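You operate a simulated robot arm through the tools that you are given. There is no shell and no other tool.

You run a simulated robot arm. Do the job below in one go: nothing can be reset, and whatever is moved stays where it is left.

Task
Line the small mould with the grey cloth, fill it and close it.
Fine: cloth first, then the cheese, then the orange follower on it, the cord tight last; leave the other small cloth, cheeses and followers; the trolley stays braked.

Only the result counts: the job must be done as asked and must still hold three seconds after the hand-in. Knocking over, shifting, dropping, spilling or breaking anything else fails it. Flat cloth is picked up by pressing the open fingertips on it (5 to 10 N) and closing them slowly along it; thin cloth reads only 2 to 8 mm in the jaws.

Robot
A 6-joint arm with a two-finger gripper, fixed in place. Base frame: the origin is on the floor under the middle of its stand, x ahead of it, y to its left, z up. Units: mm, rad, N and s.
It reaches about 1038 mm from its shoulder. Its first joint turns from -2.897 to 2.897 rad. Payload 1.71 kg.
The TCP is the grasp point between the finger pads, 20 mm short of the fingertips. In the tool frame z runs along the fingers and y along their closing line. The gripper opens to 96 mm; its body begins 113 mm behind the TCP.
Orientation is told as [roll, pitch, yaw] about the base's x, y, z axes, in that order, counted from this pose: with the fingers straight down and closing along the base's y, the tool's x points along the base's -x, its y along +y and its z along -z.

Tools
- The arm moves only by the tool servo_tool. Its argument "targets" is a list of rows, each a list of 3 entries, a list of its own where there are three numbers: the finger opening in cm, from 0 to 9.6, then the shift along the base's x, y, z in cm, then the turn, a rotation vector about the base's x, y, z in rad. In form: [[grip, [dx, dy, dz], [rx, ry, rz]], ...]. A call has 1 to 20 rows; each row is the pose to reach, as a shift and turn from the pose commanded when the call began. Rows are played at 5 a second. More than 50 mm and 0.15 rad between two rows, or a gripper value outside its range, and nothing of the call is played. A pose out of reach is approached as far as the arm can. The call stops where the force on the tool passes 60 N (or 10 N more than at its start, if that is more) or the arm is blocked; 0.2 s more then pass. Each finger travels about 45 mm/s and halts on what it meets, pressing with about 30 N; the grip force reading is that of the motor and also rises with nothing between the fingers. The clock runs only during rows and for 0.2 s after the last one: add rows that repeat a pose to give the fingers time. It gives the time, the measured TCP pose, the force on the tool (base axes), the opening and the grip force at its end, in the units of the frame above (readings bear some noise), with the torque about the TCP (base axes, N m) and any sound that the robot's microphone picked up.
- Cameras (640 x 400 px; columns grow to the right, rows downward): "scene" is fixed at [400, -499.9, 1106.2]; the picture's right is [0.87, -0.50, 0.00], its down [-0.18, -0.31, -0.94] and it looks along [0.47, 0.81, -0.35] (base axes); focal length 338 px, centre (320, 200). "wrist" rides on the gripper at [66, 14, -145] in the tool frame; the picture's right is [-0.21, 0.98, 0.00], its down [-0.88, -0.18, -0.45] and it looks along [-0.44, -0.09, 0.90] (tool axes); focal length 275 px, centre (320, 200). There is no depth. A picture from a camera that has moved, and an enlarged one, comes with that camera's place and axes in the base frame and with its lens.
- get_image(camera): a new picture of that camera. It takes no simulated time.
- slide_trunk(by): moves the trunk up (or, below 0, down) by that many mm; the arm rides with it, the base frame stays. It gives what a move gives, with no picture.
- inspect(camera, box): a new picture of the part [left, top, right, bottom] of that camera's present view, enlarged. It takes no simulated time.
- sign_off(): hands the job in; it is judged then, once.

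Nothing tells you positions but the pictures and the camera data. Unless the task says otherwise, let go and move clear before handing in.

The tools are called after "Request:" as name(argument=value, ...) on one line, values as JSON. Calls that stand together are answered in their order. servo_tool: Moves the arm, as the interface text tells. Its arguments: {"type":"object","properties":{"targets":{"type":"array","items":{"type":"array"}}},"required":["targets"]} The other tools are called the same way: slide_trunk (by) moves the trunk up or down; get_image (camera) takes a picture; inspect (camera, box) takes an enlarged picture of a part of a camera's view; sign_off () hands the job in.

At the start:

```text
t: 0.0
tool_pos: [587.0, 179.9, 928.1]
tool_rot: [-0.001, 0.003, 0.0]
force: [0.0, -0.3, -0.3]
torque: [0.03, 0.0, 0.01]
grip_width: 95.9
grip_force: 0.1
trunk travel left (down, up): [-50.0, 340.0]
```

scene: 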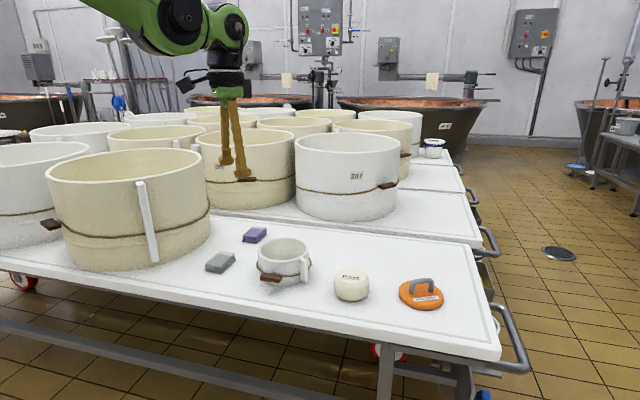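
wrist: 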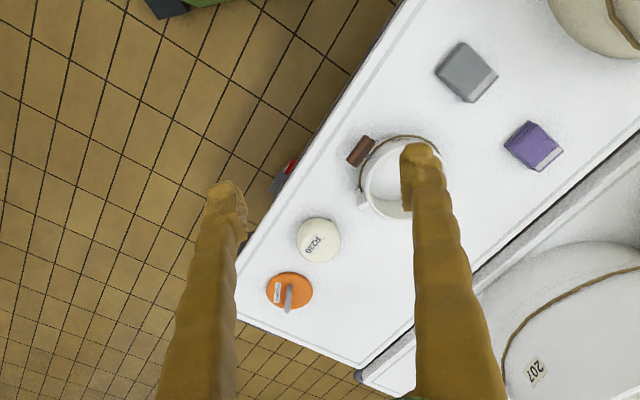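

I see a trolley table with a small mould (brown cord toggle), a grey folded cloth, a purple folded cloth, a cheese (R230) and an orange follower. I'll look closer at each before moving.

Request:
inspect(camera="scene", box=[190, 210, 350, 310])

Request:
inspect(camera="scene", box=[310, 230, 470, 330])

Request:
inspect(camera="wrist", box=[240, 120, 440, 320])

Request:
inspect(camera="wrist", box=[400, 20, 600, 180])

Request:
get_image(camera="wrist")

```text
4.00 times, centred on (270, 260) of scene
camera zoom: at [400.0, -499.9, 1106.2], right [0.87, -0.5, 0.0], down [-0.18, -0.31, -0.94], along [0.47, 0.81, -0.35], focal length 1353 px, centre (520, -40)
```

zoom: 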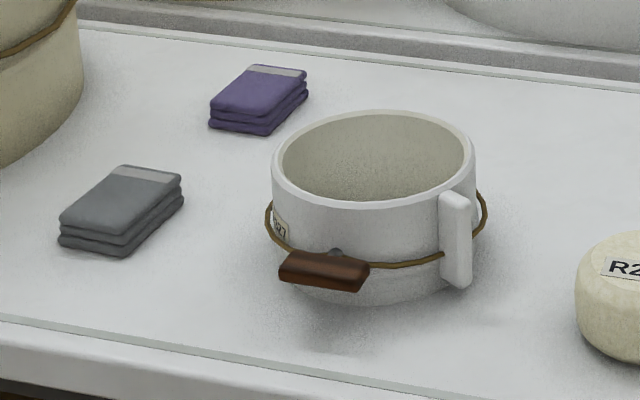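

```text
4.00 times, centred on (390, 280) of scene
camera zoom: at [400.0, -499.9, 1106.2], right [0.87, -0.5, 0.0], down [-0.18, -0.31, -0.94], along [0.47, 0.81, -0.35], focal length 1353 px, centre (40, -120)
```

zoom: 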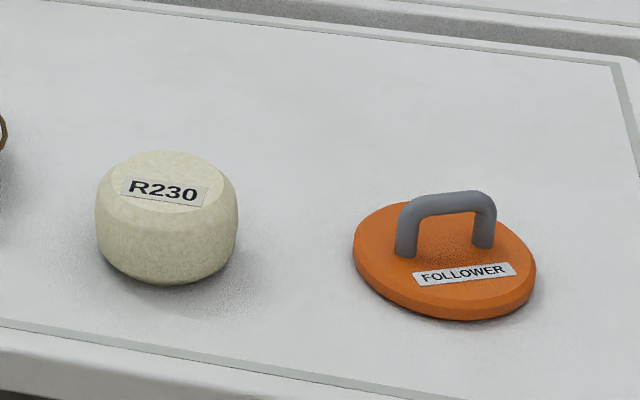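

```text
2.00 times, centred on (340, 220) of wrist
camera zoom: at [520.5, 194.0, 1071.5], right [0.21, 0.98, 0.0], down [0.88, -0.18, 0.44], along [0.43, -0.09, -0.9], focal length 551 px, centre (280, 160)
```

zoom: 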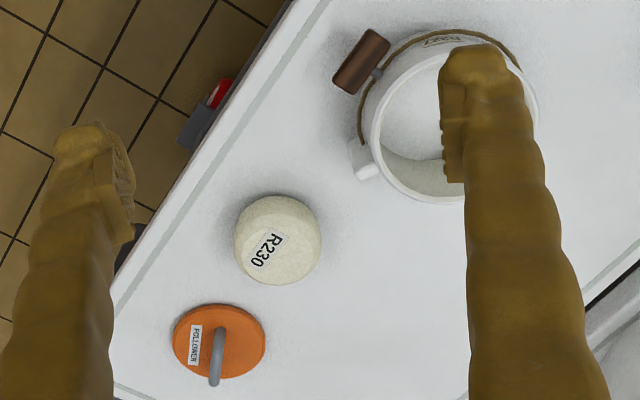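

```text
2.50 times, centred on (500, 100) of wrist
camera zoom: at [520.5, 194.0, 1071.5], right [0.21, 0.98, 0.0], down [0.88, -0.18, 0.44], along [0.43, -0.09, -0.9], focal length 688 px, centre (-130, 450)
```

zoom: 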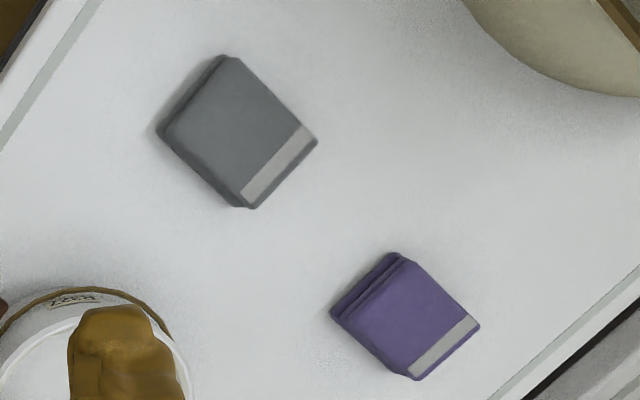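

```text
taken
camera wrist: at [520.5, 194.0, 1071.5], right [0.21, 0.98, 0.0], down [0.88, -0.18, 0.44], along [0.43, -0.09, -0.9], focal length 275 px, centre (320, 200)
```

wrist: 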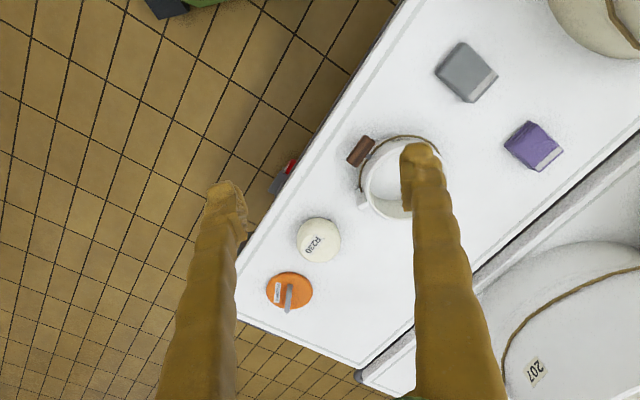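

The cloths, mould, cheese and follower lie in a row on the nearest trolley top (table about z≈547; mould ≈(743,309), grey cloth ≈(585,425), cheese ≈(856,120), follower ≈(1005,14)). I'll inspect the other moulds' cords for how "tight" looks, and move the wrist camera towards the mould for a close view.

Request:
inspect(camera="scene", box=[280, 120, 440, 220])

Request:
inspect(camera="scene", box=[20, 140, 220, 280])

Request:
servo_tool(targets=[[9.6, [1, 4, -2], [0, 0, 0]], [9.6, [2, 8, -4], [0, 0, 0]], [9.6, [3, 12, -6], [0, 0, 0]], [9.6, [3.9, 15.4, -7.8], [0, 0, 0]], [9.6, [3.9, 15.4, -7.8], [0, 0, 0]]])

```text
4.00 times, centred on (360, 170) of scene
camera zoom: at [400.0, -499.9, 1106.2], right [0.87, -0.5, 0.0], down [-0.18, -0.31, -0.94], along [0.47, 0.81, -0.35], focal length 1353 px, centre (160, 320)
```

zoom: 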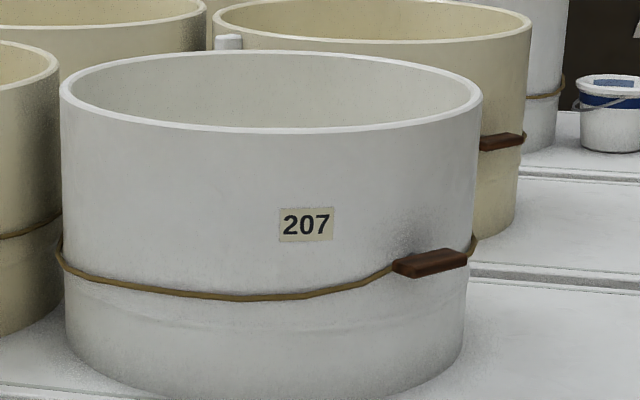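

```text
2.86 times, centred on (120, 210) of scene
camera zoom: at [400.0, -499.9, 1106.2], right [0.87, -0.5, 0.0], down [-0.18, -0.31, -0.94], along [0.47, 0.81, -0.35], focal length 967 px, centre (891, 171)
```

zoom: 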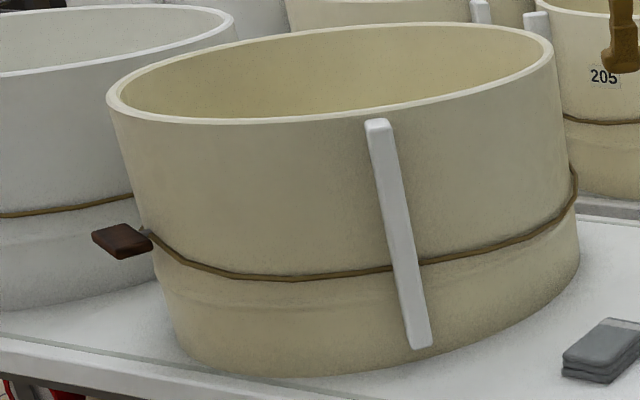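

```text
t: 1.2
tool_pos: [609.5, 338.6, 855.5]
tool_rot: [-0.001, -0.013, -0.001]
force: [0.0, 0.7, 0.2]
torque: [0.04, -0.01, 0.01]
grip_width: 95.7
grip_force: 0.1
trunk travel left (down, up): [-50.0, 340.0]
```

The other moulds' cords look like plain loops with a toggle lashed at the side. Now I'm looking at the small mould from above.

Request:
get_image(camera="wrist")

Request:
get_image(camera="scene")

```text
taken
camera wrist: at [542.1, 352.6, 999.3], right [0.21, 0.98, 0.0], down [0.87, -0.18, 0.46], along [0.45, -0.09, -0.89], focal length 275 px, centre (320, 200)
```

wrist: 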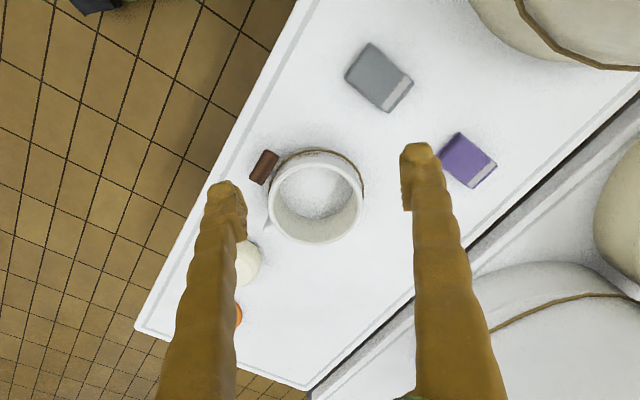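

```text
taken
```

scene: 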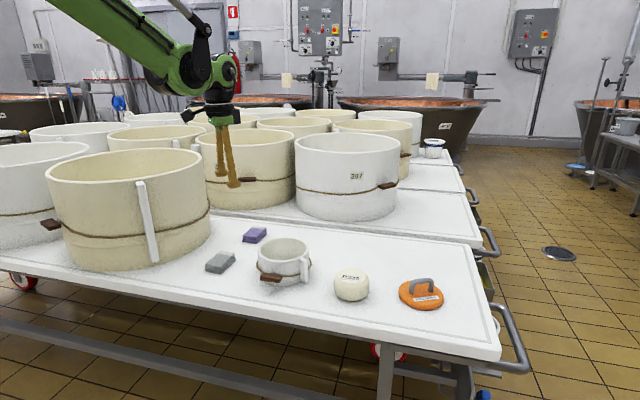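

The arm seems to lag its command a bit; I'll hold to check the settled pose, and take zooms.

Request:
servo_tool(targets=[[9.6, [0, 0, 0], [0, 0, 0]], [9.6, [0, 0, 0], [0, 0, 0]], [9.6, [0, 0, 0], [0, 0, 0]]])

Request:
inspect(camera="wrist", box=[230, 130, 400, 260])

Request:
inspect(camera="wrist", box=[320, 30, 520, 200])

```text
t: 2.0
tool_pos: [609.3, 338.1, 856.1]
tool_rot: [0.0, -0.014, -0.001]
force: [-0.2, -0.3, 0.1]
torque: [0.02, -0.03, -0.01]
grip_width: 96.0
grip_force: 0.1
trunk travel left (down, up): [-50.0, 340.0]
```

```text
3.08 times, centred on (315, 195) of wrist
camera zoom: at [542.2, 352.2, 999.5], right [0.21, 0.98, 0.0], down [0.87, -0.18, 0.46], along [0.45, -0.09, -0.89], focal length 847 px, centre (335, 215)
```

zoom: 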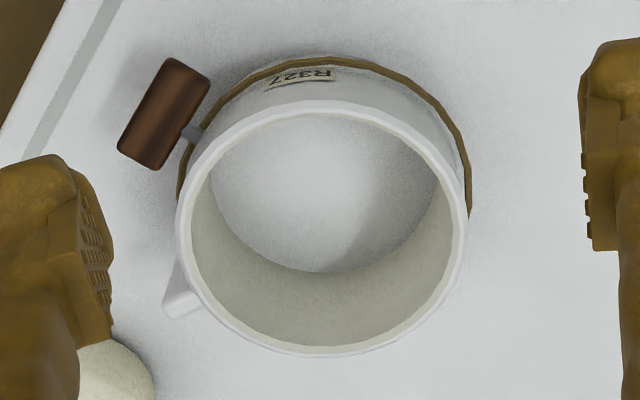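

```text
2.35 times, centred on (420, 115) of wrist
camera zoom: at [542.2, 352.2, 999.5], right [0.21, 0.98, 0.0], down [0.87, -0.18, 0.46], along [0.45, -0.09, -0.89], focal length 648 px, centre (85, 400)
```

zoom: 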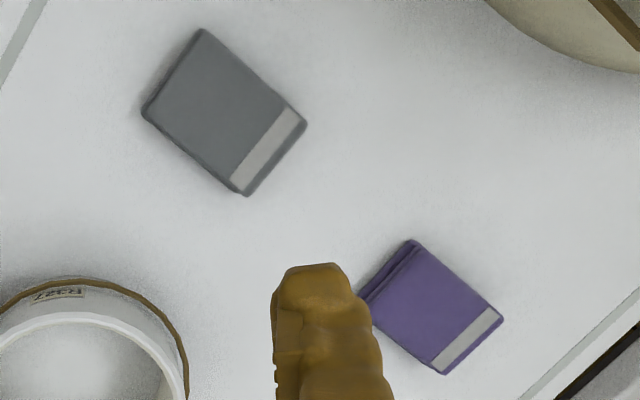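

The settled pose is off from the command by ~17 mm, perhaps an arm limit or a calibration matter. I'll test small moves outward and see how the reading responds.

Request:
servo_tool(targets=[[9.6, [3, 0, 0], [0, 0, 0]], [9.6, [5, 0, 0], [0, 0, 0]], [9.6, [5, 0, 0], [0, 0, 0]], [9.6, [5, 0, 0], [0, 0, 0]]])

```text
t: 3.0
tool_pos: [661.6, 334.9, 858.5]
tool_rot: [-0.001, -0.014, 0.0]
force: [0.0, -0.6, -0.4]
torque: [0.0, 0.01, 0.0]
grip_width: 95.9
grip_force: 0.1
trunk travel left (down, up): [-50.0, 340.0]
```

Request:
servo_tool(targets=[[9.6, [0, 0, -3], [0, 0, 0]], [9.6, [0, 0, -5], [0, 0, 0]], [9.6, [0, 0, -5], [0, 0, 0]], [9.6, [0, 0, -5], [0, 0, 0]], [9.6, [0, 0, -5], [0, 0, 0]], [9.6, [0, 0, -5], [0, 0, 0]]])

```text
t: 4.4
tool_pos: [662.1, 334.8, 808.2]
tool_rot: [-0.001, -0.014, -0.003]
force: [-0.1, -0.4, 0.4]
torque: [-0.02, 0.01, 0.02]
grip_width: 95.8
grip_force: 0.1
trunk travel left (down, up): [-50.0, 340.0]
```

Moves now track well. Let me look from here, closer to the mould and toggle.

Request:
get_image(camera="wrist")

Request:
inspect(camera="scene", box=[250, 230, 320, 295])

```text
taken
camera wrist: at [593.9, 348.6, 951.3], right [0.21, 0.98, 0.0], down [0.87, -0.18, 0.46], along [0.45, -0.09, -0.89], focal length 275 px, centre (320, 200)
```

wrist: 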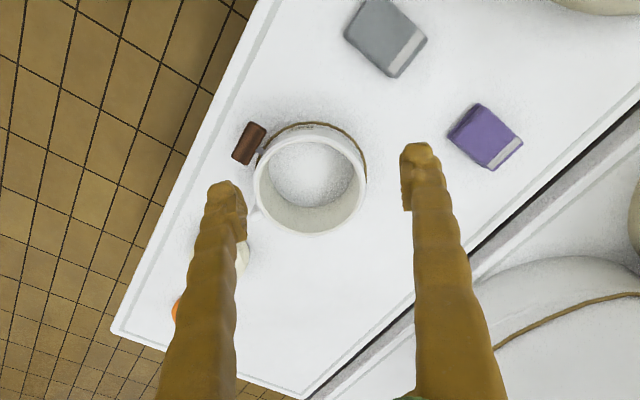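

```text
6.15 times, centred on (285, 262) of scene
camera zoom: at [400.0, -499.9, 1106.2], right [0.87, -0.5, 0.0], down [-0.18, -0.31, -0.94], along [0.47, 0.81, -0.35], focal length 2082 px, centre (535, -185)
```

zoom: 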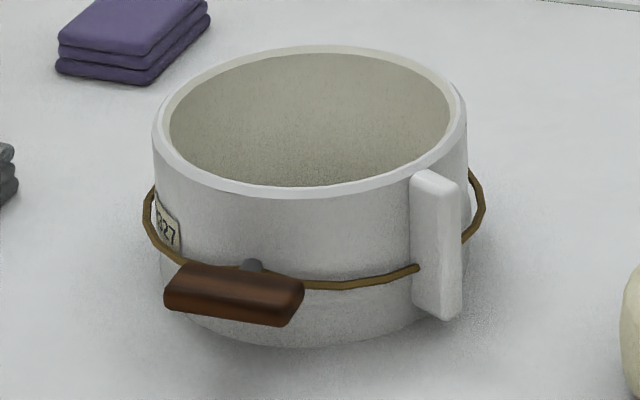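

The cord hangs loose on a toggle with a radial stem; the grey packet's top spans about (539,422)-(636,436), long axis at ~42° from x, centre ≈(587,429). I'll move above the grey cloth with the closing line along its long axis.

Request:
servo_tool(targets=[[9.6, [-1.2, 1.6, -1], [0, 0.003, -0.14]], [9.6, [-2.5, 3.1, -2], [0, 0.006, -0.28]], [9.6, [-3.8, 4.7, -4], [0, 0.01, -0.42]], [9.6, [-5, 6.3, -6], [0, 0.014, -0.56]], [9.6, [-6.3, 7.9, -8], [0, 0.014, -0.7]], [9.6, [-7.5, 9.4, -10.8], [0, 0.014, -0.84]], [9.6, [-7.5, 9.4, -10.8], [0, 0.014, -0.84]], [9.6, [-7.5, 9.4, -10.8], [0, 0.014, -0.84]], [9.6, [-7.5, 9.4, -10.8], [0, 0.014, -0.84]]])

Request:
get_image(camera="wrist")

Request:
get_image(camera="scene")

```text
t: 6.4
tool_pos: [588.1, 427.6, 700.7]
tool_rot: [-0.006, -0.002, -0.84]
force: [0.8, -0.1, -0.2]
torque: [0.01, 0.04, 0.02]
grip_width: 96.0
grip_force: 0.2
trunk travel left (down, up): [-50.0, 340.0]
```

```text
taken
camera wrist: at [554.2, 486.5, 844.9], right [0.87, 0.5, -0.01], down [0.45, -0.77, 0.45], along [0.22, -0.39, -0.89], focal length 275 px, centre (320, 200)
```

wrist: 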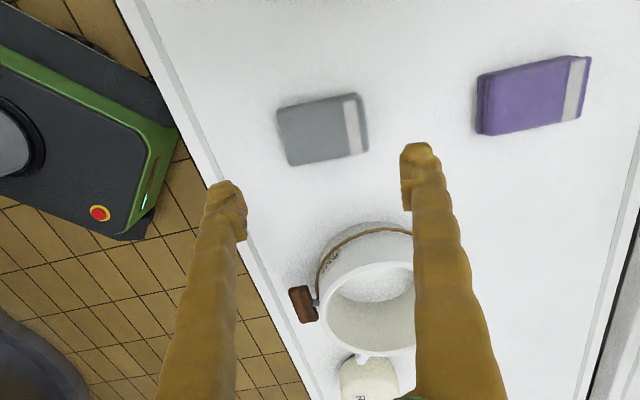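

```text
taken
```

scene: 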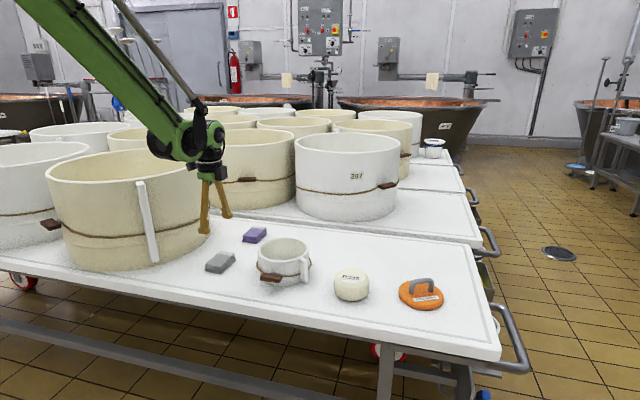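

The packet's top is at about z=573, centre ≈(586.5,433), and the gripper is aligned with it. I'll narrow the fingers to ~45 mm and go down to just above it.

Request:
servo_tool(targets=[[8, [-0.1, 0.3, -2], [0, 0, 0]], [6, [-0.2, 0.5, -5], [0, 0, 0]], [4.5, [-0.2, 0.5, -8], [0, 0, 0]], [4.5, [-0.2, 0.5, -9], [0, 0, 0]], [4.5, [-0.2, 0.5, -9], [0, 0, 0]], [4.5, [-0.2, 0.5, -9], [0, 0, 0]]])

Request:
get_image(camera="wrist")

Request:
inspect(camera="scene", box=[150, 180, 310, 280])

```text
t: 7.8
tool_pos: [586.1, 433.1, 610.9]
tool_rot: [-0.006, -0.002, -0.839]
force: [-1.0, -0.6, 0.1]
torque: [0.0, -0.03, 0.02]
grip_width: 45.3
grip_force: 0.0
trunk travel left (down, up): [-50.0, 340.0]
```

```text
taken
camera wrist: at [552.1, 493.0, 753.6], right [0.87, 0.5, -0.01], down [0.45, -0.77, 0.45], along [0.22, -0.39, -0.89], focal length 275 px, centre (320, 200)
```

wrist: 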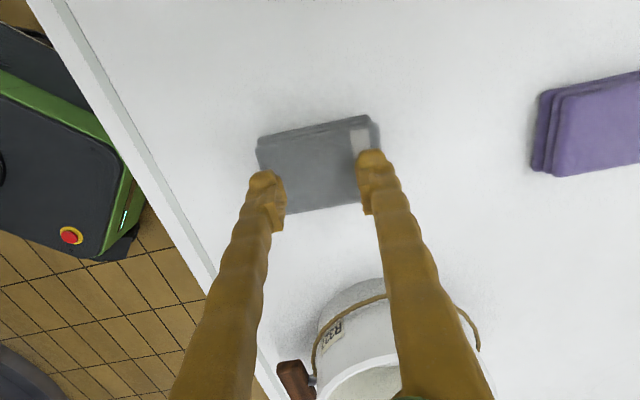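

```text
4.00 times, centred on (230, 230) of scene
camera zoom: at [400.0, -499.9, 1106.2], right [0.87, -0.5, 0.0], down [-0.18, -0.31, -0.94], along [0.47, 0.81, -0.35], focal length 1353 px, centre (680, 80)
```

zoom: 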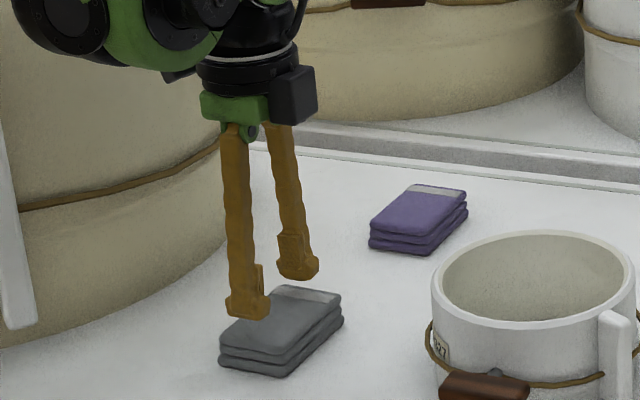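

The tips straddle the middle of the packet's long axis as intended. I'll lower in small steps watching the force.

Request:
servo_tool(targets=[[4.5, [0, 0, -0.6], [0, 0, 0]], [4.5, [0, 0, -1.2], [0, 0, 0]], [4.5, [0, 0, -1.4], [0, 0, 0]], [4.5, [0, 0, -1.4], [0, 0, 0]]])

```text
t: 8.8
tool_pos: [585.0, 433.2, 596.5]
tool_rot: [-0.007, 0.0, -0.839]
force: [-0.7, -0.6, -0.8]
torque: [0.01, 0.0, 0.0]
grip_width: 45.2
grip_force: 0.0
trunk travel left (down, up): [-50.0, 340.0]
```

Request:
servo_tool(targets=[[4.5, [0, 0, -0.2], [0, 0, 0]], [4.5, [0, 0, -0.3], [0, 0, 0]], [4.5, [0, 0, -0.3], [0, 0, 0]]])

Request:
inspect(camera="scene", box=[190, 220, 270, 280])

```text
t: 9.6
tool_pos: [584.6, 433.1, 594.3]
tool_rot: [-0.005, -0.003, -0.841]
force: [8.7, -3.1, 35.6]
torque: [0.24, -0.49, -0.01]
grip_width: 45.2
grip_force: 0.1
trunk travel left (down, up): [-50.0, 340.0]
```

```text
6.67 times, centred on (230, 250) of scene
camera zoom: at [400.0, -499.9, 1106.2], right [0.87, -0.5, 0.0], down [-0.18, -0.31, -0.94], along [0.47, 0.81, -0.35], focal length 2256 px, centre (920, -133)
```

zoom: 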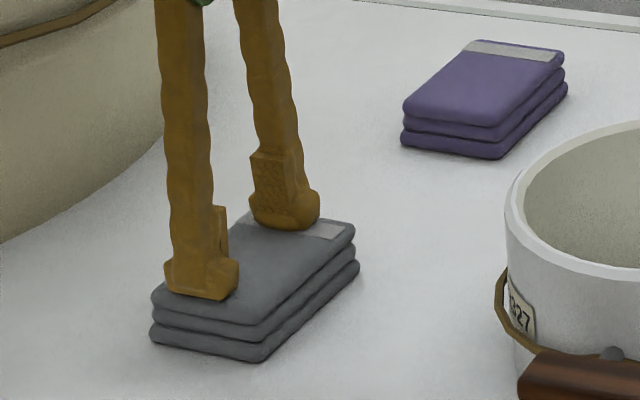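

Contact is stiff: 35 N at z=594.3, too much. I'll back off in fine steps to get into 5–10 N.

Request:
servo_tool(targets=[[4.5, [0, 0, 0.12], [0, 0, 0]], [4.5, [0, 0, 0.12], [0, 0, 0]]])

```text
t: 10.2
tool_pos: [585.2, 432.9, 593.7]
tool_rot: [-0.004, -0.001, -0.839]
force: [-0.7, -4.0, 25.1]
torque: [0.13, -0.21, -0.02]
grip_width: 45.2
grip_force: 0.1
trunk travel left (down, up): [-50.0, 340.0]
```

Request:
servo_tool(targets=[[4.5, [0, 0, 0.13], [0, 0, 0]], [4.5, [0, 0, 0.13], [0, 0, 0]]])

```text
t: 10.8
tool_pos: [585.5, 433.9, 595.3]
tool_rot: [-0.005, -0.003, -0.84]
force: [-1.3, -2.4, 6.5]
torque: [0.03, -0.05, -0.02]
grip_width: 44.3
grip_force: 0.2
trunk travel left (down, up): [-50.0, 340.0]
```

Now 6.5 N: in the window. I'll close slowly along the cloth.

Request:
servo_tool(targets=[[4.2, [0, 0, 0], [0, 0, 0]], [4.0, [0, 0, 0], [0, 0, 0]], [3.8, [0, 0, 0], [0, 0, 0]], [3.6, [0, 0, 0], [0, 0, 0]], [3.4, [0, 0, 0], [0, 0, 0]]])

Request:
inspect(camera="scene", box=[190, 220, 270, 280])

```text
t: 12.0
tool_pos: [584.6, 433.8, 595.5]
tool_rot: [-0.004, -0.002, -0.842]
force: [0.1, 1.0, 7.7]
torque: [0.07, -0.08, 0.01]
grip_width: 34.1
grip_force: 0.1
trunk travel left (down, up): [-50.0, 340.0]
```

```text
6.67 times, centred on (230, 250) of scene
camera zoom: at [400.0, -499.9, 1106.2], right [0.87, -0.5, 0.0], down [-0.18, -0.31, -0.94], along [0.47, 0.81, -0.35], focal length 2256 px, centre (920, -133)
```

zoom: 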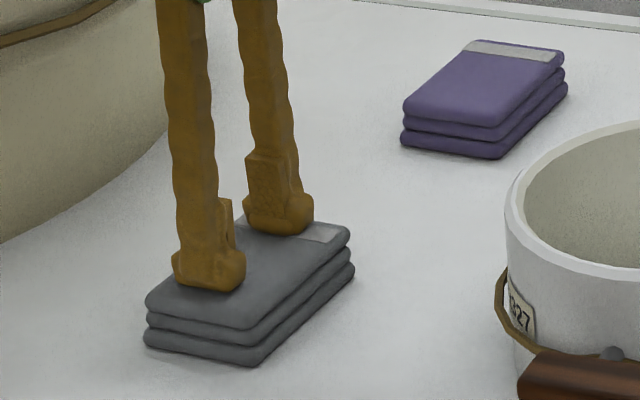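

Force stays ~8 N. Continue closing slowly.

Request:
servo_tool(targets=[[3.2, [0, 0, 0], [0, 0, 0]], [3.0, [0, 0, 0], [0, 0, 0]], [2.8, [0, 0, 0], [0, 0, 0]], [2.6, [0, 0, 0], [0, 0, 0]], [2.4, [0, 0, 0], [0, 0, 0]], [2.2, [0, 0, 0], [0, 0, 0]], [2.0, [0, 0, 0], [0, 0, 0]], [1.8, [0, 0, 0], [0, 0, 0]]])

Request:
inspect(camera="scene", box=[190, 220, 270, 280])

```text
t: 13.8
tool_pos: [585.3, 433.7, 595.6]
tool_rot: [-0.005, -0.002, -0.839]
force: [0.7, 0.4, 10.4]
torque: [0.07, -0.03, 0.03]
grip_width: 17.8
grip_force: 0.0
trunk travel left (down, up): [-50.0, 340.0]
```

```text
6.67 times, centred on (230, 250) of scene
camera zoom: at [400.0, -499.9, 1106.2], right [0.87, -0.5, 0.0], down [-0.18, -0.31, -0.94], along [0.47, 0.81, -0.35], focal length 2256 px, centre (920, -133)
```

zoom: 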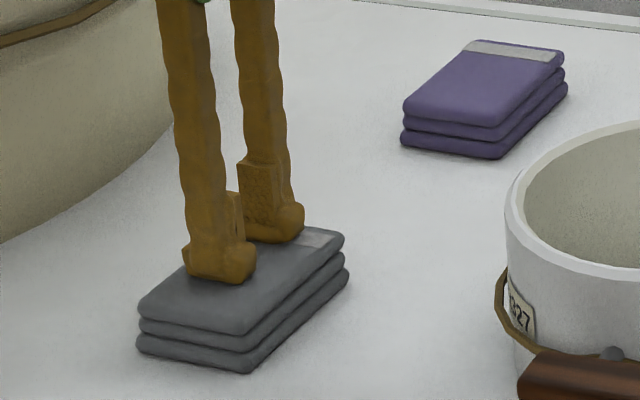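

Request:
servo_tool(targets=[[1.6, [0, 0, 0.02], [0, 0, 0]], [1.4, [0, 0, 0.02], [0, 0, 0]], [1.2, [0, 0, 0.02], [0, 0, 0]], [1.0, [0, 0, 0.02], [0, 0, 0]], [0.8, [0, 0, 0.02], [0, 0, 0]], [0.6, [0, 0, 0.02], [0, 0, 0]], [0.4, [0, 0, 0.02], [0, 0, 0]], [0.2, [0, 0, 0.02], [0, 0, 0]], [0.0, [0, 0, 0.02], [0, 0, 0]], [0.0, [0, 0, 0.02], [0, 0, 0]]])

Request:
inspect(camera="scene", box=[190, 220, 270, 280])

```text
t: 16.0
tool_pos: [585.0, 433.6, 595.5]
tool_rot: [-0.007, -0.001, -0.839]
force: [0.3, -0.2, 5.7]
torque: [0.0, 0.02, -0.01]
grip_width: 6.0
grip_force: 30.2
trunk travel left (down, up): [-50.0, 340.0]
```

```text
6.67 times, centred on (230, 250) of scene
camera zoom: at [400.0, -499.9, 1106.2], right [0.87, -0.5, 0.0], down [-0.18, -0.31, -0.94], along [0.47, 0.81, -0.35], focal length 2256 px, centre (920, -133)
```

zoom: 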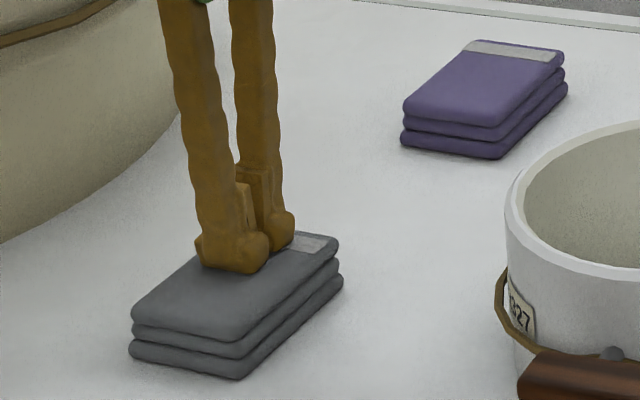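

The jaws read 6.0 mm at 30 N, so the cloth is pinched. Lifting gently.

Request:
servo_tool(targets=[[0, [0, 0, 0.5], [0, 0, 0]], [0, [0, 0, 1.5], [0, 0, 0]], [0, [0, 0, 3], [0, 0, 0]], [0, [0, 0, 5], [0, 0, 0]], [0, [0, 0, 5], [0, 0, 0]], [0, [0, 0, 5], [0, 0, 0]]])

Request:
get_image(camera="scene")

Request:
inspect(camera="scene", box=[150, 180, 310, 280])

Request:
get_image(camera="wrist")

```text
t: 17.4
tool_pos: [584.6, 433.5, 647.0]
tool_rot: [-0.005, -0.002, -0.84]
force: [-0.8, 0.3, 0.4]
torque: [0.02, 0.0, 0.02]
grip_width: 0.0
grip_force: 29.3
trunk travel left (down, up): [-50.0, 340.0]
```

```text
taken
```

scene: 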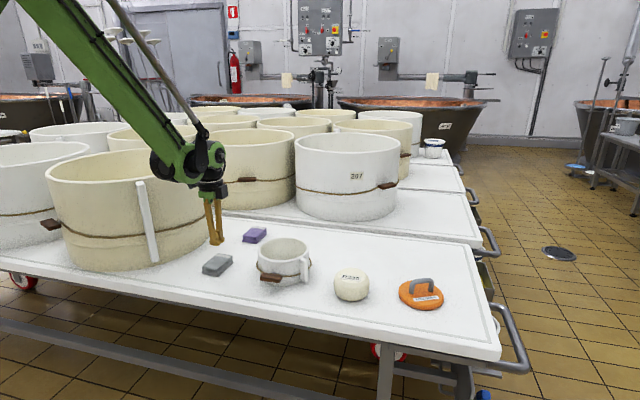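

```text
4.00 times, centred on (230, 230) of scene
camera zoom: at [400.0, -499.9, 1106.2], right [0.87, -0.5, 0.0], down [-0.18, -0.31, -0.94], along [0.47, 0.81, -0.35], focal length 1353 px, centre (680, 80)
```

zoom: 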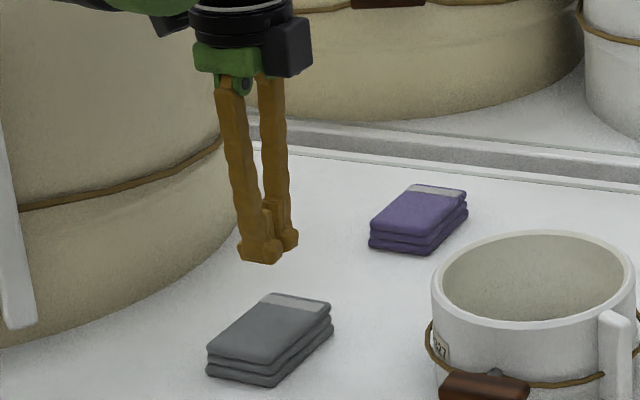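

```text
taken
camera wrist: at [551.4, 491.2, 790.2], right [0.87, 0.5, -0.01], down [0.45, -0.77, 0.45], along [0.22, -0.39, -0.89], focal length 275 px, centre (320, 200)
```

wrist: 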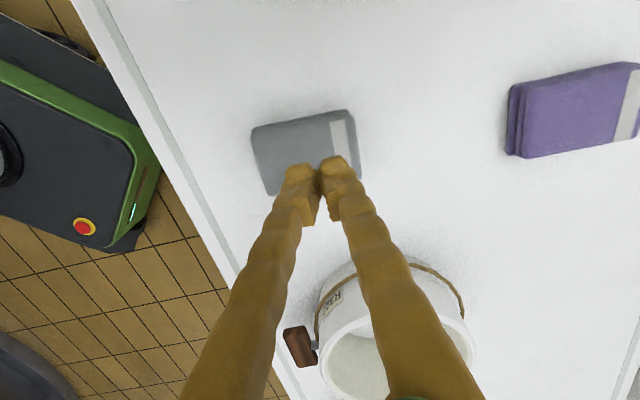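

The pinch slipped on lifting (jaws closed to 0) and the packet slid ~11 mm, now centred about (577.5,426.5). I'll retry: re-open above it, re-centre, press at ~7 N, close more slowly, and lift more slowly.

Request:
servo_tool(targets=[[1.5, [-0.2, -0.2, 0], [0, 0, 0]], [3, [-0.5, -0.5, 0], [0, 0, 0]], [4.5, [-0.7, -0.7, 0], [0, 0, 0]], [4.5, [-0.7, -0.7, 0], [0, 0, 0]], [4.5, [-0.7, -0.7, -2], [0, 0, 0]], [4.5, [-0.7, -0.7, -4], [0, 0, 0]], [4.5, [-0.7, -0.7, -4.9], [0, 0, 0]], [4.5, [-0.7, -0.7, -4.9], [0, 0, 0]], [4.5, [-0.7, -0.7, -4.9], [0, 0, 0]]])

Request:
inspect(camera="scene", box=[190, 220, 270, 280])

Request:
get_image(camera="wrist")

```text
t: 19.4
tool_pos: [578.5, 426.3, 593.6]
tool_rot: [-0.003, -0.002, -0.839]
force: [1.5, 3.4, 15.4]
torque: [0.2, -0.22, 0.0]
grip_width: 45.3
grip_force: 0.1
trunk travel left (down, up): [-50.0, 340.0]
```

```text
6.67 times, centred on (230, 250) of scene
camera zoom: at [400.0, -499.9, 1106.2], right [0.87, -0.5, 0.0], down [-0.18, -0.31, -0.94], along [0.47, 0.81, -0.35], focal length 2256 px, centre (920, -133)
```

zoom: 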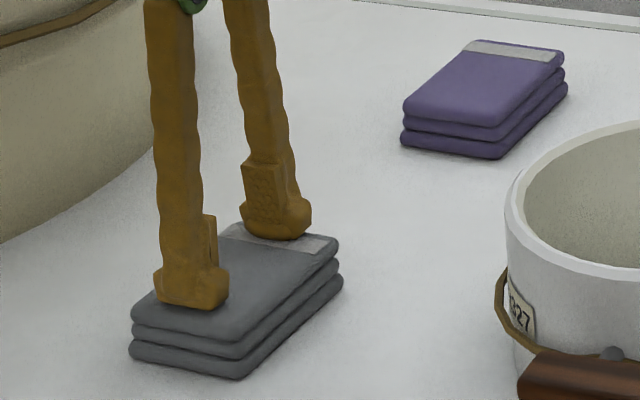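

```text
taken
camera wrist: at [544.9, 485.0, 738.9], right [0.87, 0.5, 0.0], down [0.45, -0.77, 0.45], along [0.22, -0.39, -0.89], focal length 275 px, centre (320, 200)
```

wrist: 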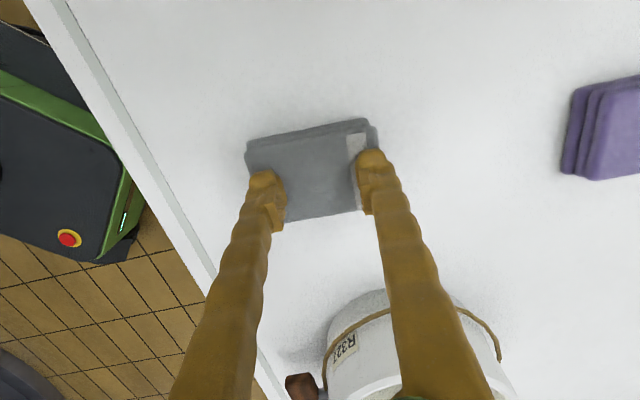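

The torque shows the load is nearly all on the far (+x+y) finger. I'll ease off and tilt very slightly to balance both fingertips.

Request:
servo_tool(targets=[[4.5, [0, 0, 0.05], [0.0066, -0.0075, 0]], [4.5, [0, 0, 0.05], [0.0066, -0.0075, 0]], [4.5, [0, 0, 0.05], [0.0066, -0.0075, 0]]])

```text
t: 20.2
tool_pos: [579.0, 426.5, 595.6]
tool_rot: [0.002, -0.001, -0.84]
force: [-1.1, 0.5, -0.1]
torque: [0.0, 0.0, 0.0]
grip_width: 45.0
grip_force: 0.1
trunk travel left (down, up): [-50.0, 340.0]
```

Request:
servo_tool(targets=[[4.5, [0, 0, -0.04], [0, 0, 0]], [4.5, [0, 0, -0.08], [0, 0, 0]], [4.5, [0, 0, -0.08], [0, 0, 0]]])

```text
t: 21.0
tool_pos: [577.8, 426.1, 596.4]
tool_rot: [0.003, -0.001, -0.84]
force: [-0.3, 0.5, -0.4]
torque: [0.03, 0.0, -0.01]
grip_width: 45.0
grip_force: 0.1
trunk travel left (down, up): [-50.0, 340.0]
```

Request:
servo_tool(targets=[[4.5, [0, 0, -0.05], [0, 0, 0]], [4.5, [0, 0, -0.08], [0, 0, 0]], [4.5, [0, 0, -0.08], [0, 0, 0]]])

```text
t: 21.8
tool_pos: [577.2, 426.4, 595.2]
tool_rot: [0.002, -0.001, -0.84]
force: [0.9, -0.2, 0.5]
torque: [-0.04, 0.01, 0.04]
grip_width: 45.0
grip_force: 0.0
trunk travel left (down, up): [-50.0, 340.0]
```

Request:
servo_tool(targets=[[4.5, [0, 0, -0.05], [0, 0, 0]], [4.5, [0, 0, -0.08], [0, 0, 0]], [4.5, [0, 0, -0.08], [0, 0, 0]]])

```text
t: 22.6
tool_pos: [577.2, 425.6, 596.1]
tool_rot: [0.004, -0.002, -0.84]
force: [-3.3, 0.5, 10.9]
torque: [-0.07, 0.18, 0.02]
grip_width: 45.1
grip_force: 0.0
trunk travel left (down, up): [-50.0, 340.0]
```

Now the load has moved to the near finger; I'll halve the tilt and ease slightly.

Request:
servo_tool(targets=[[4.5, [0, 0, 0.02], [-0.0033, 0.0037, 0]], [4.5, [0, 0, 0.02], [-0.0033, 0.0037, 0]], [4.5, [0, 0, 0.02], [-0.0033, 0.0037, 0]]])

```text
t: 23.4
tool_pos: [577.0, 426.7, 595.4]
tool_rot: [0.0, -0.003, -0.839]
force: [4.9, 5.2, 16.5]
torque: [0.09, -0.13, -0.02]
grip_width: 45.3
grip_force: 0.3
trunk travel left (down, up): [-50.0, 340.0]
```

Request:
servo_tool(targets=[[4.5, [0, 0, 0.05], [0.0013, -0.0015, 0]], [4.5, [0, 0, 0.05], [0.0013, -0.0015, 0]], [4.5, [0, 0, 0.05], [0.0013, -0.0015, 0]]])

```text
t: 24.2
tool_pos: [576.6, 426.2, 596.0]
tool_rot: [0.002, -0.001, -0.839]
force: [-1.4, -2.7, 10.1]
torque: [-0.09, 0.01, 0.0]
grip_width: 45.4
grip_force: 0.0
trunk travel left (down, up): [-50.0, 340.0]
```

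Request:
servo_tool(targets=[[4.5, [0, 0, 0.02], [0, 0, 0]], [4.5, [0, 0, 0.02], [0, 0, 0]]])

```text
t: 24.8
tool_pos: [577.1, 425.6, 594.1]
tool_rot: [0.002, -0.002, -0.838]
force: [-2.2, 1.6, 4.4]
torque: [0.02, 0.09, -0.04]
grip_width: 45.3
grip_force: 0.0
trunk travel left (down, up): [-50.0, 340.0]
```

Request:
servo_tool(targets=[[4.4, [0, 0, -0.015], [0, 0, 0]], [4.3, [0, 0, -0.015], [0, 0, 0]], [4.2, [0, 0, -0.015], [0, 0, 0]], [4.1, [0, 0, -0.015], [0, 0, 0]], [4.0, [0, 0, -0.015], [0, 0, 0]]])

```text
t: 26.0
tool_pos: [578.3, 424.9, 595.4]
tool_rot: [0.003, -0.001, -0.84]
force: [1.0, 0.2, 6.2]
torque: [-0.06, -0.01, 0.06]
grip_width: 39.0
grip_force: 0.0
trunk travel left (down, up): [-50.0, 340.0]
```

Request:
servo_tool(targets=[[3.8, [0, 0, 0], [0, 0, 0]], [3.7, [0, 0, 0], [0, 0, 0]], [3.6, [0, 0, 0], [0, 0, 0]], [3.5, [0, 0, 0], [0, 0, 0]], [3.4, [0, 0, 0], [0, 0, 0]], [3.3, [0, 0, 0], [0, 0, 0]], [3.2, [0, 0, 0], [0, 0, 0]], [3.1, [0, 0, 0], [0, 0, 0]], [3.0, [0, 0, 0], [0, 0, 0]], [2.9, [0, 0, 0], [0, 0, 0]]])

Request:
inspect(camera="scene", box=[190, 220, 270, 280])

```text
t: 28.2
tool_pos: [577.5, 424.1, 595.9]
tool_rot: [0.003, -0.003, -0.839]
force: [-0.4, -0.9, 9.5]
torque: [-0.02, 0.05, 0.0]
grip_width: 29.6
grip_force: 0.5
trunk travel left (down, up): [-50.0, 340.0]
```

```text
6.67 times, centred on (230, 250) of scene
camera zoom: at [400.0, -499.9, 1106.2], right [0.87, -0.5, 0.0], down [-0.18, -0.31, -0.94], along [0.47, 0.81, -0.35], focal length 2256 px, centre (920, -133)
```

zoom: 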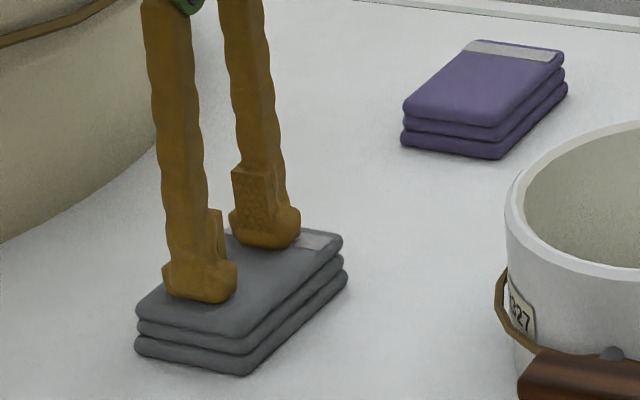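

Request:
servo_tool(targets=[[2.8, [0, 0, 0.01], [0, 0, 0]], [2.7, [0, 0, 0.01], [0, 0, 0]], [2.6, [0, 0, 0.01], [0, 0, 0]], [2.5, [0, 0, 0.01], [0, 0, 0]], [2.4, [0, 0, 0.01], [0, 0, 0]], [2.3, [0, 0, 0.01], [0, 0, 0]], [2.2, [0, 0, 0.01], [0, 0, 0]], [2.1, [0, 0, 0.01], [0, 0, 0]], [2.0, [0, 0, 0.01], [0, 0, 0]], [1.9, [0, 0, 0.01], [0, 0, 0]]])

```text
t: 30.4
tool_pos: [577.3, 425.7, 595.5]
tool_rot: [0.003, -0.002, -0.84]
force: [-1.4, -1.2, 19.4]
torque: [-0.03, 0.06, 0.04]
grip_width: 19.0
grip_force: 0.3
trunk travel left (down, up): [-50.0, 340.0]
```

Force has crept up to 19 N; ease off before going on.

Request:
servo_tool(targets=[[1.9, [0, 0, 0.07], [0, 0, 0]], [1.9, [0, 0, 0.07], [0, 0, 0]]])

```text
t: 31.0
tool_pos: [579.2, 425.9, 596.8]
tool_rot: [0.002, -0.001, -0.84]
force: [-3.1, -1.4, 4.0]
torque: [-0.04, 0.02, 0.02]
grip_width: 19.3
grip_force: 0.1
trunk travel left (down, up): [-50.0, 340.0]
```

Request:
servo_tool(targets=[[1.8, [0, 0, -0.015], [0, 0, 0]], [1.7, [0, 0, -0.015], [0, 0, 0]], [1.6, [0, 0, -0.015], [0, 0, 0]], [1.5, [0, 0, -0.015], [0, 0, 0]], [1.4, [0, 0, -0.015], [0, 0, 0]], [1.3, [0, 0, -0.015], [0, 0, 0]]])

```text
t: 32.4
tool_pos: [577.7, 425.1, 596.1]
tool_rot: [0.002, -0.001, -0.839]
force: [-0.1, -0.2, 0.2]
torque: [-0.02, 0.0, 0.0]
grip_width: 12.9
grip_force: 0.1
trunk travel left (down, up): [-50.0, 340.0]
```

Request:
servo_tool(targets=[[1.3, [0, 0, -0.04], [0, 0, 0]], [1.3, [0, 0, -0.04], [0, 0, 0]]])

```text
t: 33.0
tool_pos: [577.4, 425.1, 596.3]
tool_rot: [0.002, -0.001, -0.841]
force: [-0.2, 0.6, 1.1]
torque: [0.01, 0.04, -0.01]
grip_width: 13.0
grip_force: 0.0
trunk travel left (down, up): [-50.0, 340.0]
```

Request:
servo_tool(targets=[[1.3, [0, 0, -0.05], [0, 0, 0]], [1.3, [0, 0, -0.05], [0, 0, 0]]])

Request:
inspect(camera="scene", box=[190, 220, 270, 280])

```text
t: 33.6
tool_pos: [577.5, 425.3, 594.7]
tool_rot: [0.001, -0.002, -0.84]
force: [-0.1, -5.1, 7.2]
torque: [-0.09, 0.02, 0.0]
grip_width: 13.0
grip_force: 0.0
trunk travel left (down, up): [-50.0, 340.0]
```

```text
6.67 times, centred on (230, 250) of scene
camera zoom: at [400.0, -499.9, 1106.2], right [0.87, -0.5, 0.0], down [-0.18, -0.31, -0.94], along [0.47, 0.81, -0.35], focal length 2256 px, centre (920, -133)
```

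zoom: 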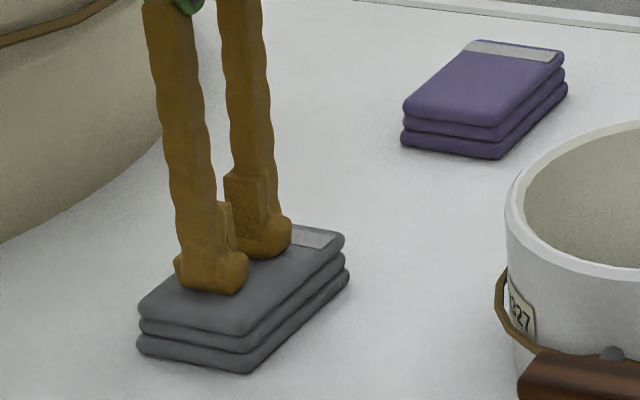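

Request:
servo_tool(targets=[[1.2, [0, 0, 0], [0, 0, 0]], [1.1, [0, 0, 0], [0, 0, 0]], [1.0, [0, 0, 0], [0, 0, 0]], [0.9, [0, 0, 0], [0, 0, 0]], [0.8, [0, 0, 0], [0, 0, 0]], [0.7, [0, 0, 0], [0, 0, 0]], [0.6, [0, 0, 0], [0, 0, 0]], [0.5, [0, 0, 0], [0, 0, 0]]])

```text
t: 35.4
tool_pos: [578.0, 425.2, 596.0]
tool_rot: [0.0, -0.001, -0.84]
force: [-0.4, 0.2, 5.5]
torque: [0.01, 0.05, -0.04]
grip_width: 5.9
grip_force: 24.1
trunk travel left (down, up): [-50.0, 340.0]
```

Request:
servo_tool(targets=[[0.3, [0, 0, 0], [0, 0, 0]], [0.1, [0, 0, 0], [0, 0, 0]], [0, [0, 0, 0], [0, 0, 0]], [0, [0, 0, 0], [0, 0, 0]], [0, [0, 0, 0], [0, 0, 0]], [0, [0, 0, 0.1], [0, 0, 0]], [0, [0, 0, 0.2], [0, 0, 0]], [0, [0, 0, 0.3], [0, 0, 0]]])

Request:
inspect(camera="scene", box=[190, 220, 270, 280])

```text
t: 37.2
tool_pos: [577.9, 424.9, 599.5]
tool_rot: [0.003, -0.002, -0.84]
force: [-0.4, 0.9, 0.3]
torque: [0.03, 0.01, -0.03]
grip_width: 0.0
grip_force: 29.3
trunk travel left (down, up): [-50.0, 340.0]
```

```text
6.67 times, centred on (230, 250) of scene
camera zoom: at [400.0, -499.9, 1106.2], right [0.87, -0.5, 0.0], down [-0.18, -0.31, -0.94], along [0.47, 0.81, -0.35], focal length 2256 px, centre (920, -133)
```

zoom: 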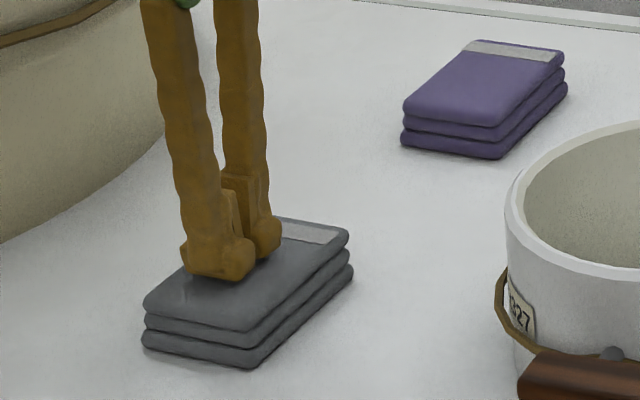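

It slipped again, but I notice a small ridge near the fingertips on the packet. I'll raise the hand and look at the cloth closely.

Request:
servo_tool(targets=[[0, [0, 0, 2], [0, 0, 0]], [1, [0, 0, 5], [0, 0, 0]], [3, [0, 0, 8], [0, 0, 0]], [5, [0, 0, 8], [0, 0, 0]], [7, [0, 0, 8], [0, 0, 0]], [8, [0, 0, 8], [0, 0, 0]], [8, [0, 0, 8], [0, 0, 0]]])

Request:
inspect(camera="scene", box=[190, 230, 250, 280])

Request:
inspect(camera="wrist", box=[230, 80, 390, 220])

```text
t: 38.8
tool_pos: [577.9, 422.8, 678.0]
tool_rot: [0.002, -0.001, -0.841]
force: [0.0, 0.3, -0.2]
torque: [-0.04, 0.01, 0.02]
grip_width: 80.0
grip_force: 0.1
trunk travel left (down, up): [-50.0, 340.0]
```

```text
8.00 times, centred on (220, 255) of scene
camera zoom: at [400.0, -499.9, 1106.2], right [0.87, -0.5, 0.0], down [-0.18, -0.31, -0.94], along [0.47, 0.81, -0.35], focal length 2707 px, centre (1120, -240)
```

zoom: 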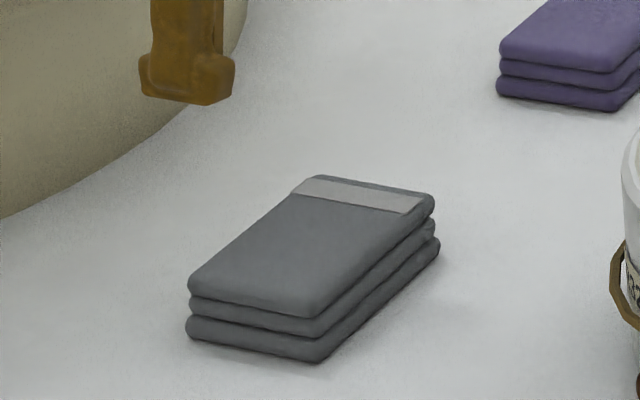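

```text
2.86 times, centred on (310, 150) of wrist
camera zoom: at [543.0, 482.8, 821.4], right [0.87, 0.5, 0.0], down [0.45, -0.78, 0.45], along [0.22, -0.39, -0.9], focal length 786 px, centre (349, 343)
```

zoom: 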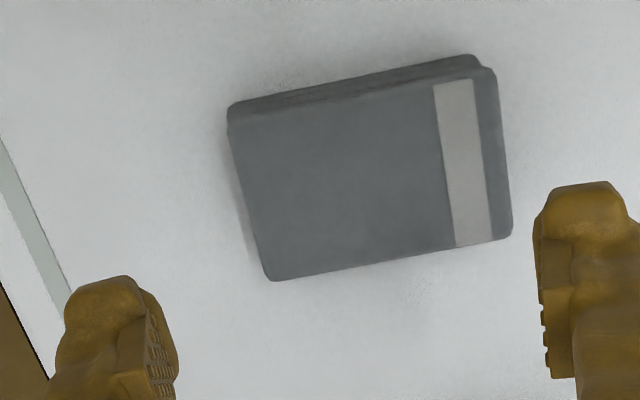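

The packet behaves like a firm pad (≈82×52×20 mm, centre ≈(583,429), long axis ≈43°) and the top pinch slips off. I'll instead turn the gripper to take it across its short sides.

Request:
servo_tool(targets=[[9, [0.1, 0.1, 0], [0, 0, 0.145]], [9.6, [0.2, 0.2, 0], [0, 0, 0.29]], [9.6, [0.3, 0.3, 0], [0, 0, 0.435]], [9.6, [0.4, 0.4, 0], [0, 0, 0.58]], [9.6, [0.5, 0.5, 0], [0, 0, 0.725]], [9.6, [0.5, 0.5, 0], [0, 0, 0.87]], [9.6, [0.5, 0.5, 0], [0, 0, 1.015]], [9.6, [0.5, 0.5, 0], [0, 0, 1.16]], [9.6, [0.5, 0.5, 0], [0, 0, 1.305]], [9.6, [0.5, 0.5, 0], [0, 0, 1.45]], [9.6, [0.5, 0.5, 0], [0, 0, 1.59]], [9.6, [0.5, 0.5, 0], [0, 0, 1.59]], [9.6, [0.5, 0.5, 0], [0, 0, 1.59]]])

Request:
get_image(camera="wrist")

```text
t: 41.6
tool_pos: [582.1, 429.7, 677.9]
tool_rot: [0.001, -0.002, 0.75]
force: [-0.4, 0.0, -0.2]
torque: [-0.01, -0.01, -0.03]
grip_width: 96.0
grip_force: 0.0
trunk travel left (down, up): [-50.0, 340.0]
```

```text
taken
camera wrist: at [524.5, 395.0, 822.6], right [-0.52, 0.86, 0.0], down [0.77, 0.46, 0.45], along [0.38, 0.23, -0.9], focal length 275 px, centre (320, 200)
```

wrist: 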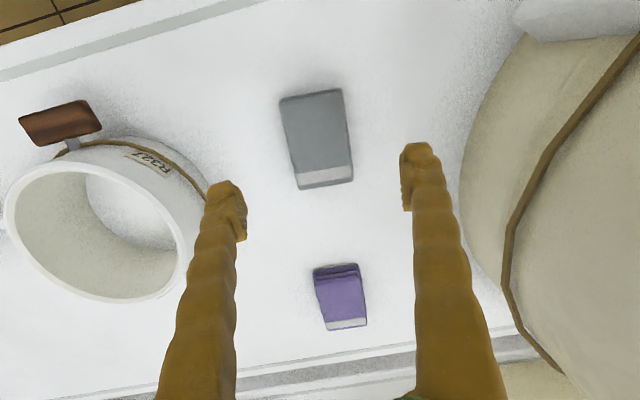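

Aligned across the packet's short side. Descending with the jaws fully open.

Request:
servo_tool(targets=[[9.6, [0.05, 0, -3], [0, 0, 0]], [9.6, [0.05, 0, -6], [0, 0, 0]], [9.6, [0.05, 0, -8.5], [0, 0, 0]], [9.6, [0.05, 0, -9.5], [0, 0, 0]], [9.6, [0.05, 0, -9.5], [0, 0, 0]], [9.6, [0.05, 0, -9.5], [0, 0, 0]]])

Request:
inspect(camera="scene", box=[190, 220, 270, 280])

Request:
get_image(camera="wrist")

```text
t: 43.0
tool_pos: [583.4, 430.4, 583.3]
tool_rot: [0.002, -0.001, 0.751]
force: [-0.3, -0.5, -0.1]
torque: [-0.02, 0.0, 0.0]
grip_width: 96.0
grip_force: 0.1
trunk travel left (down, up): [-50.0, 340.0]
```

```text
6.67 times, centred on (230, 250) of scene
camera zoom: at [400.0, -499.9, 1106.2], right [0.87, -0.5, 0.0], down [-0.18, -0.31, -0.94], along [0.47, 0.81, -0.35], focal length 2256 px, centre (920, -133)
```

zoom: 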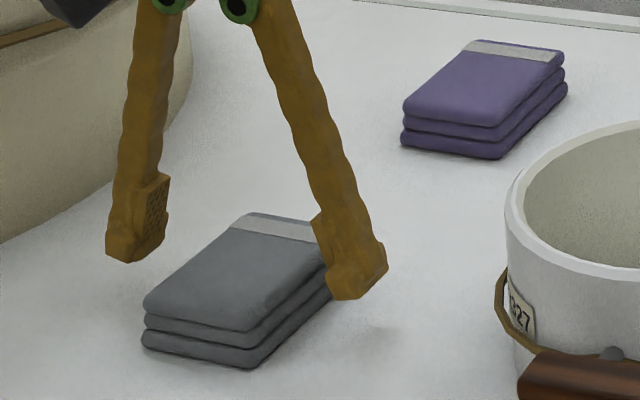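

```text
taken
camera wrist: at [525.8, 396.0, 728.5], right [-0.52, 0.86, 0.0], down [0.77, 0.46, 0.45], along [0.38, 0.23, -0.9], focal length 275 px, centre (320, 200)
```

wrist: 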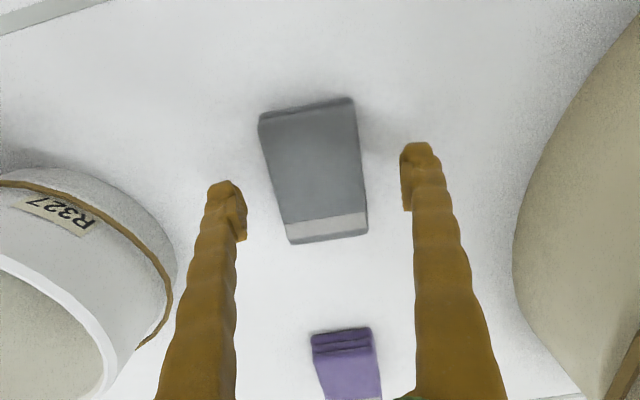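

The fingers straddle the packet. A little lower, then close on its sides.

Request:
servo_tool(targets=[[9.6, [0, 0, -0.2], [0, 0, 0]], [9.6, [0, 0, -0.4], [0, 0, 0]], [9.0, [0, 0, -0.5], [0, 0, 0]], [8.0, [0, 0, -0.5], [0, 0, 0]], [7.5, [0, 0, -0.5], [0, 0, 0]], [7.0, [0, 0, -0.5], [0, 0, 0]], [6.5, [0, 0, -0.5], [0, 0, 0]]])

Request:
inspect(camera="scene", box=[190, 220, 270, 280])

```text
t: 44.6
tool_pos: [584.2, 430.9, 577.1]
tool_rot: [0.002, -0.001, 0.751]
force: [0.4, 0.3, 0.4]
torque: [-0.01, 0.0, -0.01]
grip_width: 65.0
grip_force: 0.0
trunk travel left (down, up): [-50.0, 340.0]
```

```text
6.67 times, centred on (230, 250) of scene
camera zoom: at [400.0, -499.9, 1106.2], right [0.87, -0.5, 0.0], down [-0.18, -0.31, -0.94], along [0.47, 0.81, -0.35], focal length 2256 px, centre (920, -133)
```

zoom: 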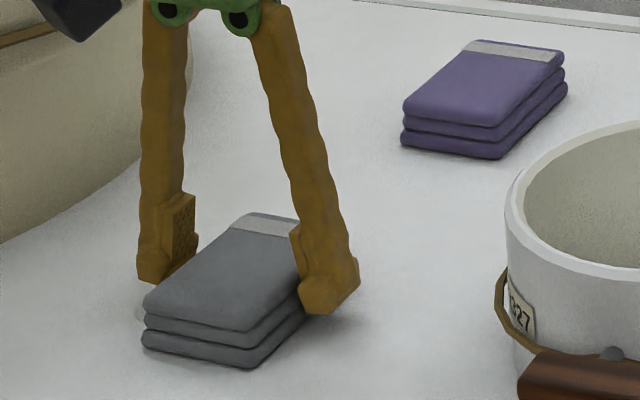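

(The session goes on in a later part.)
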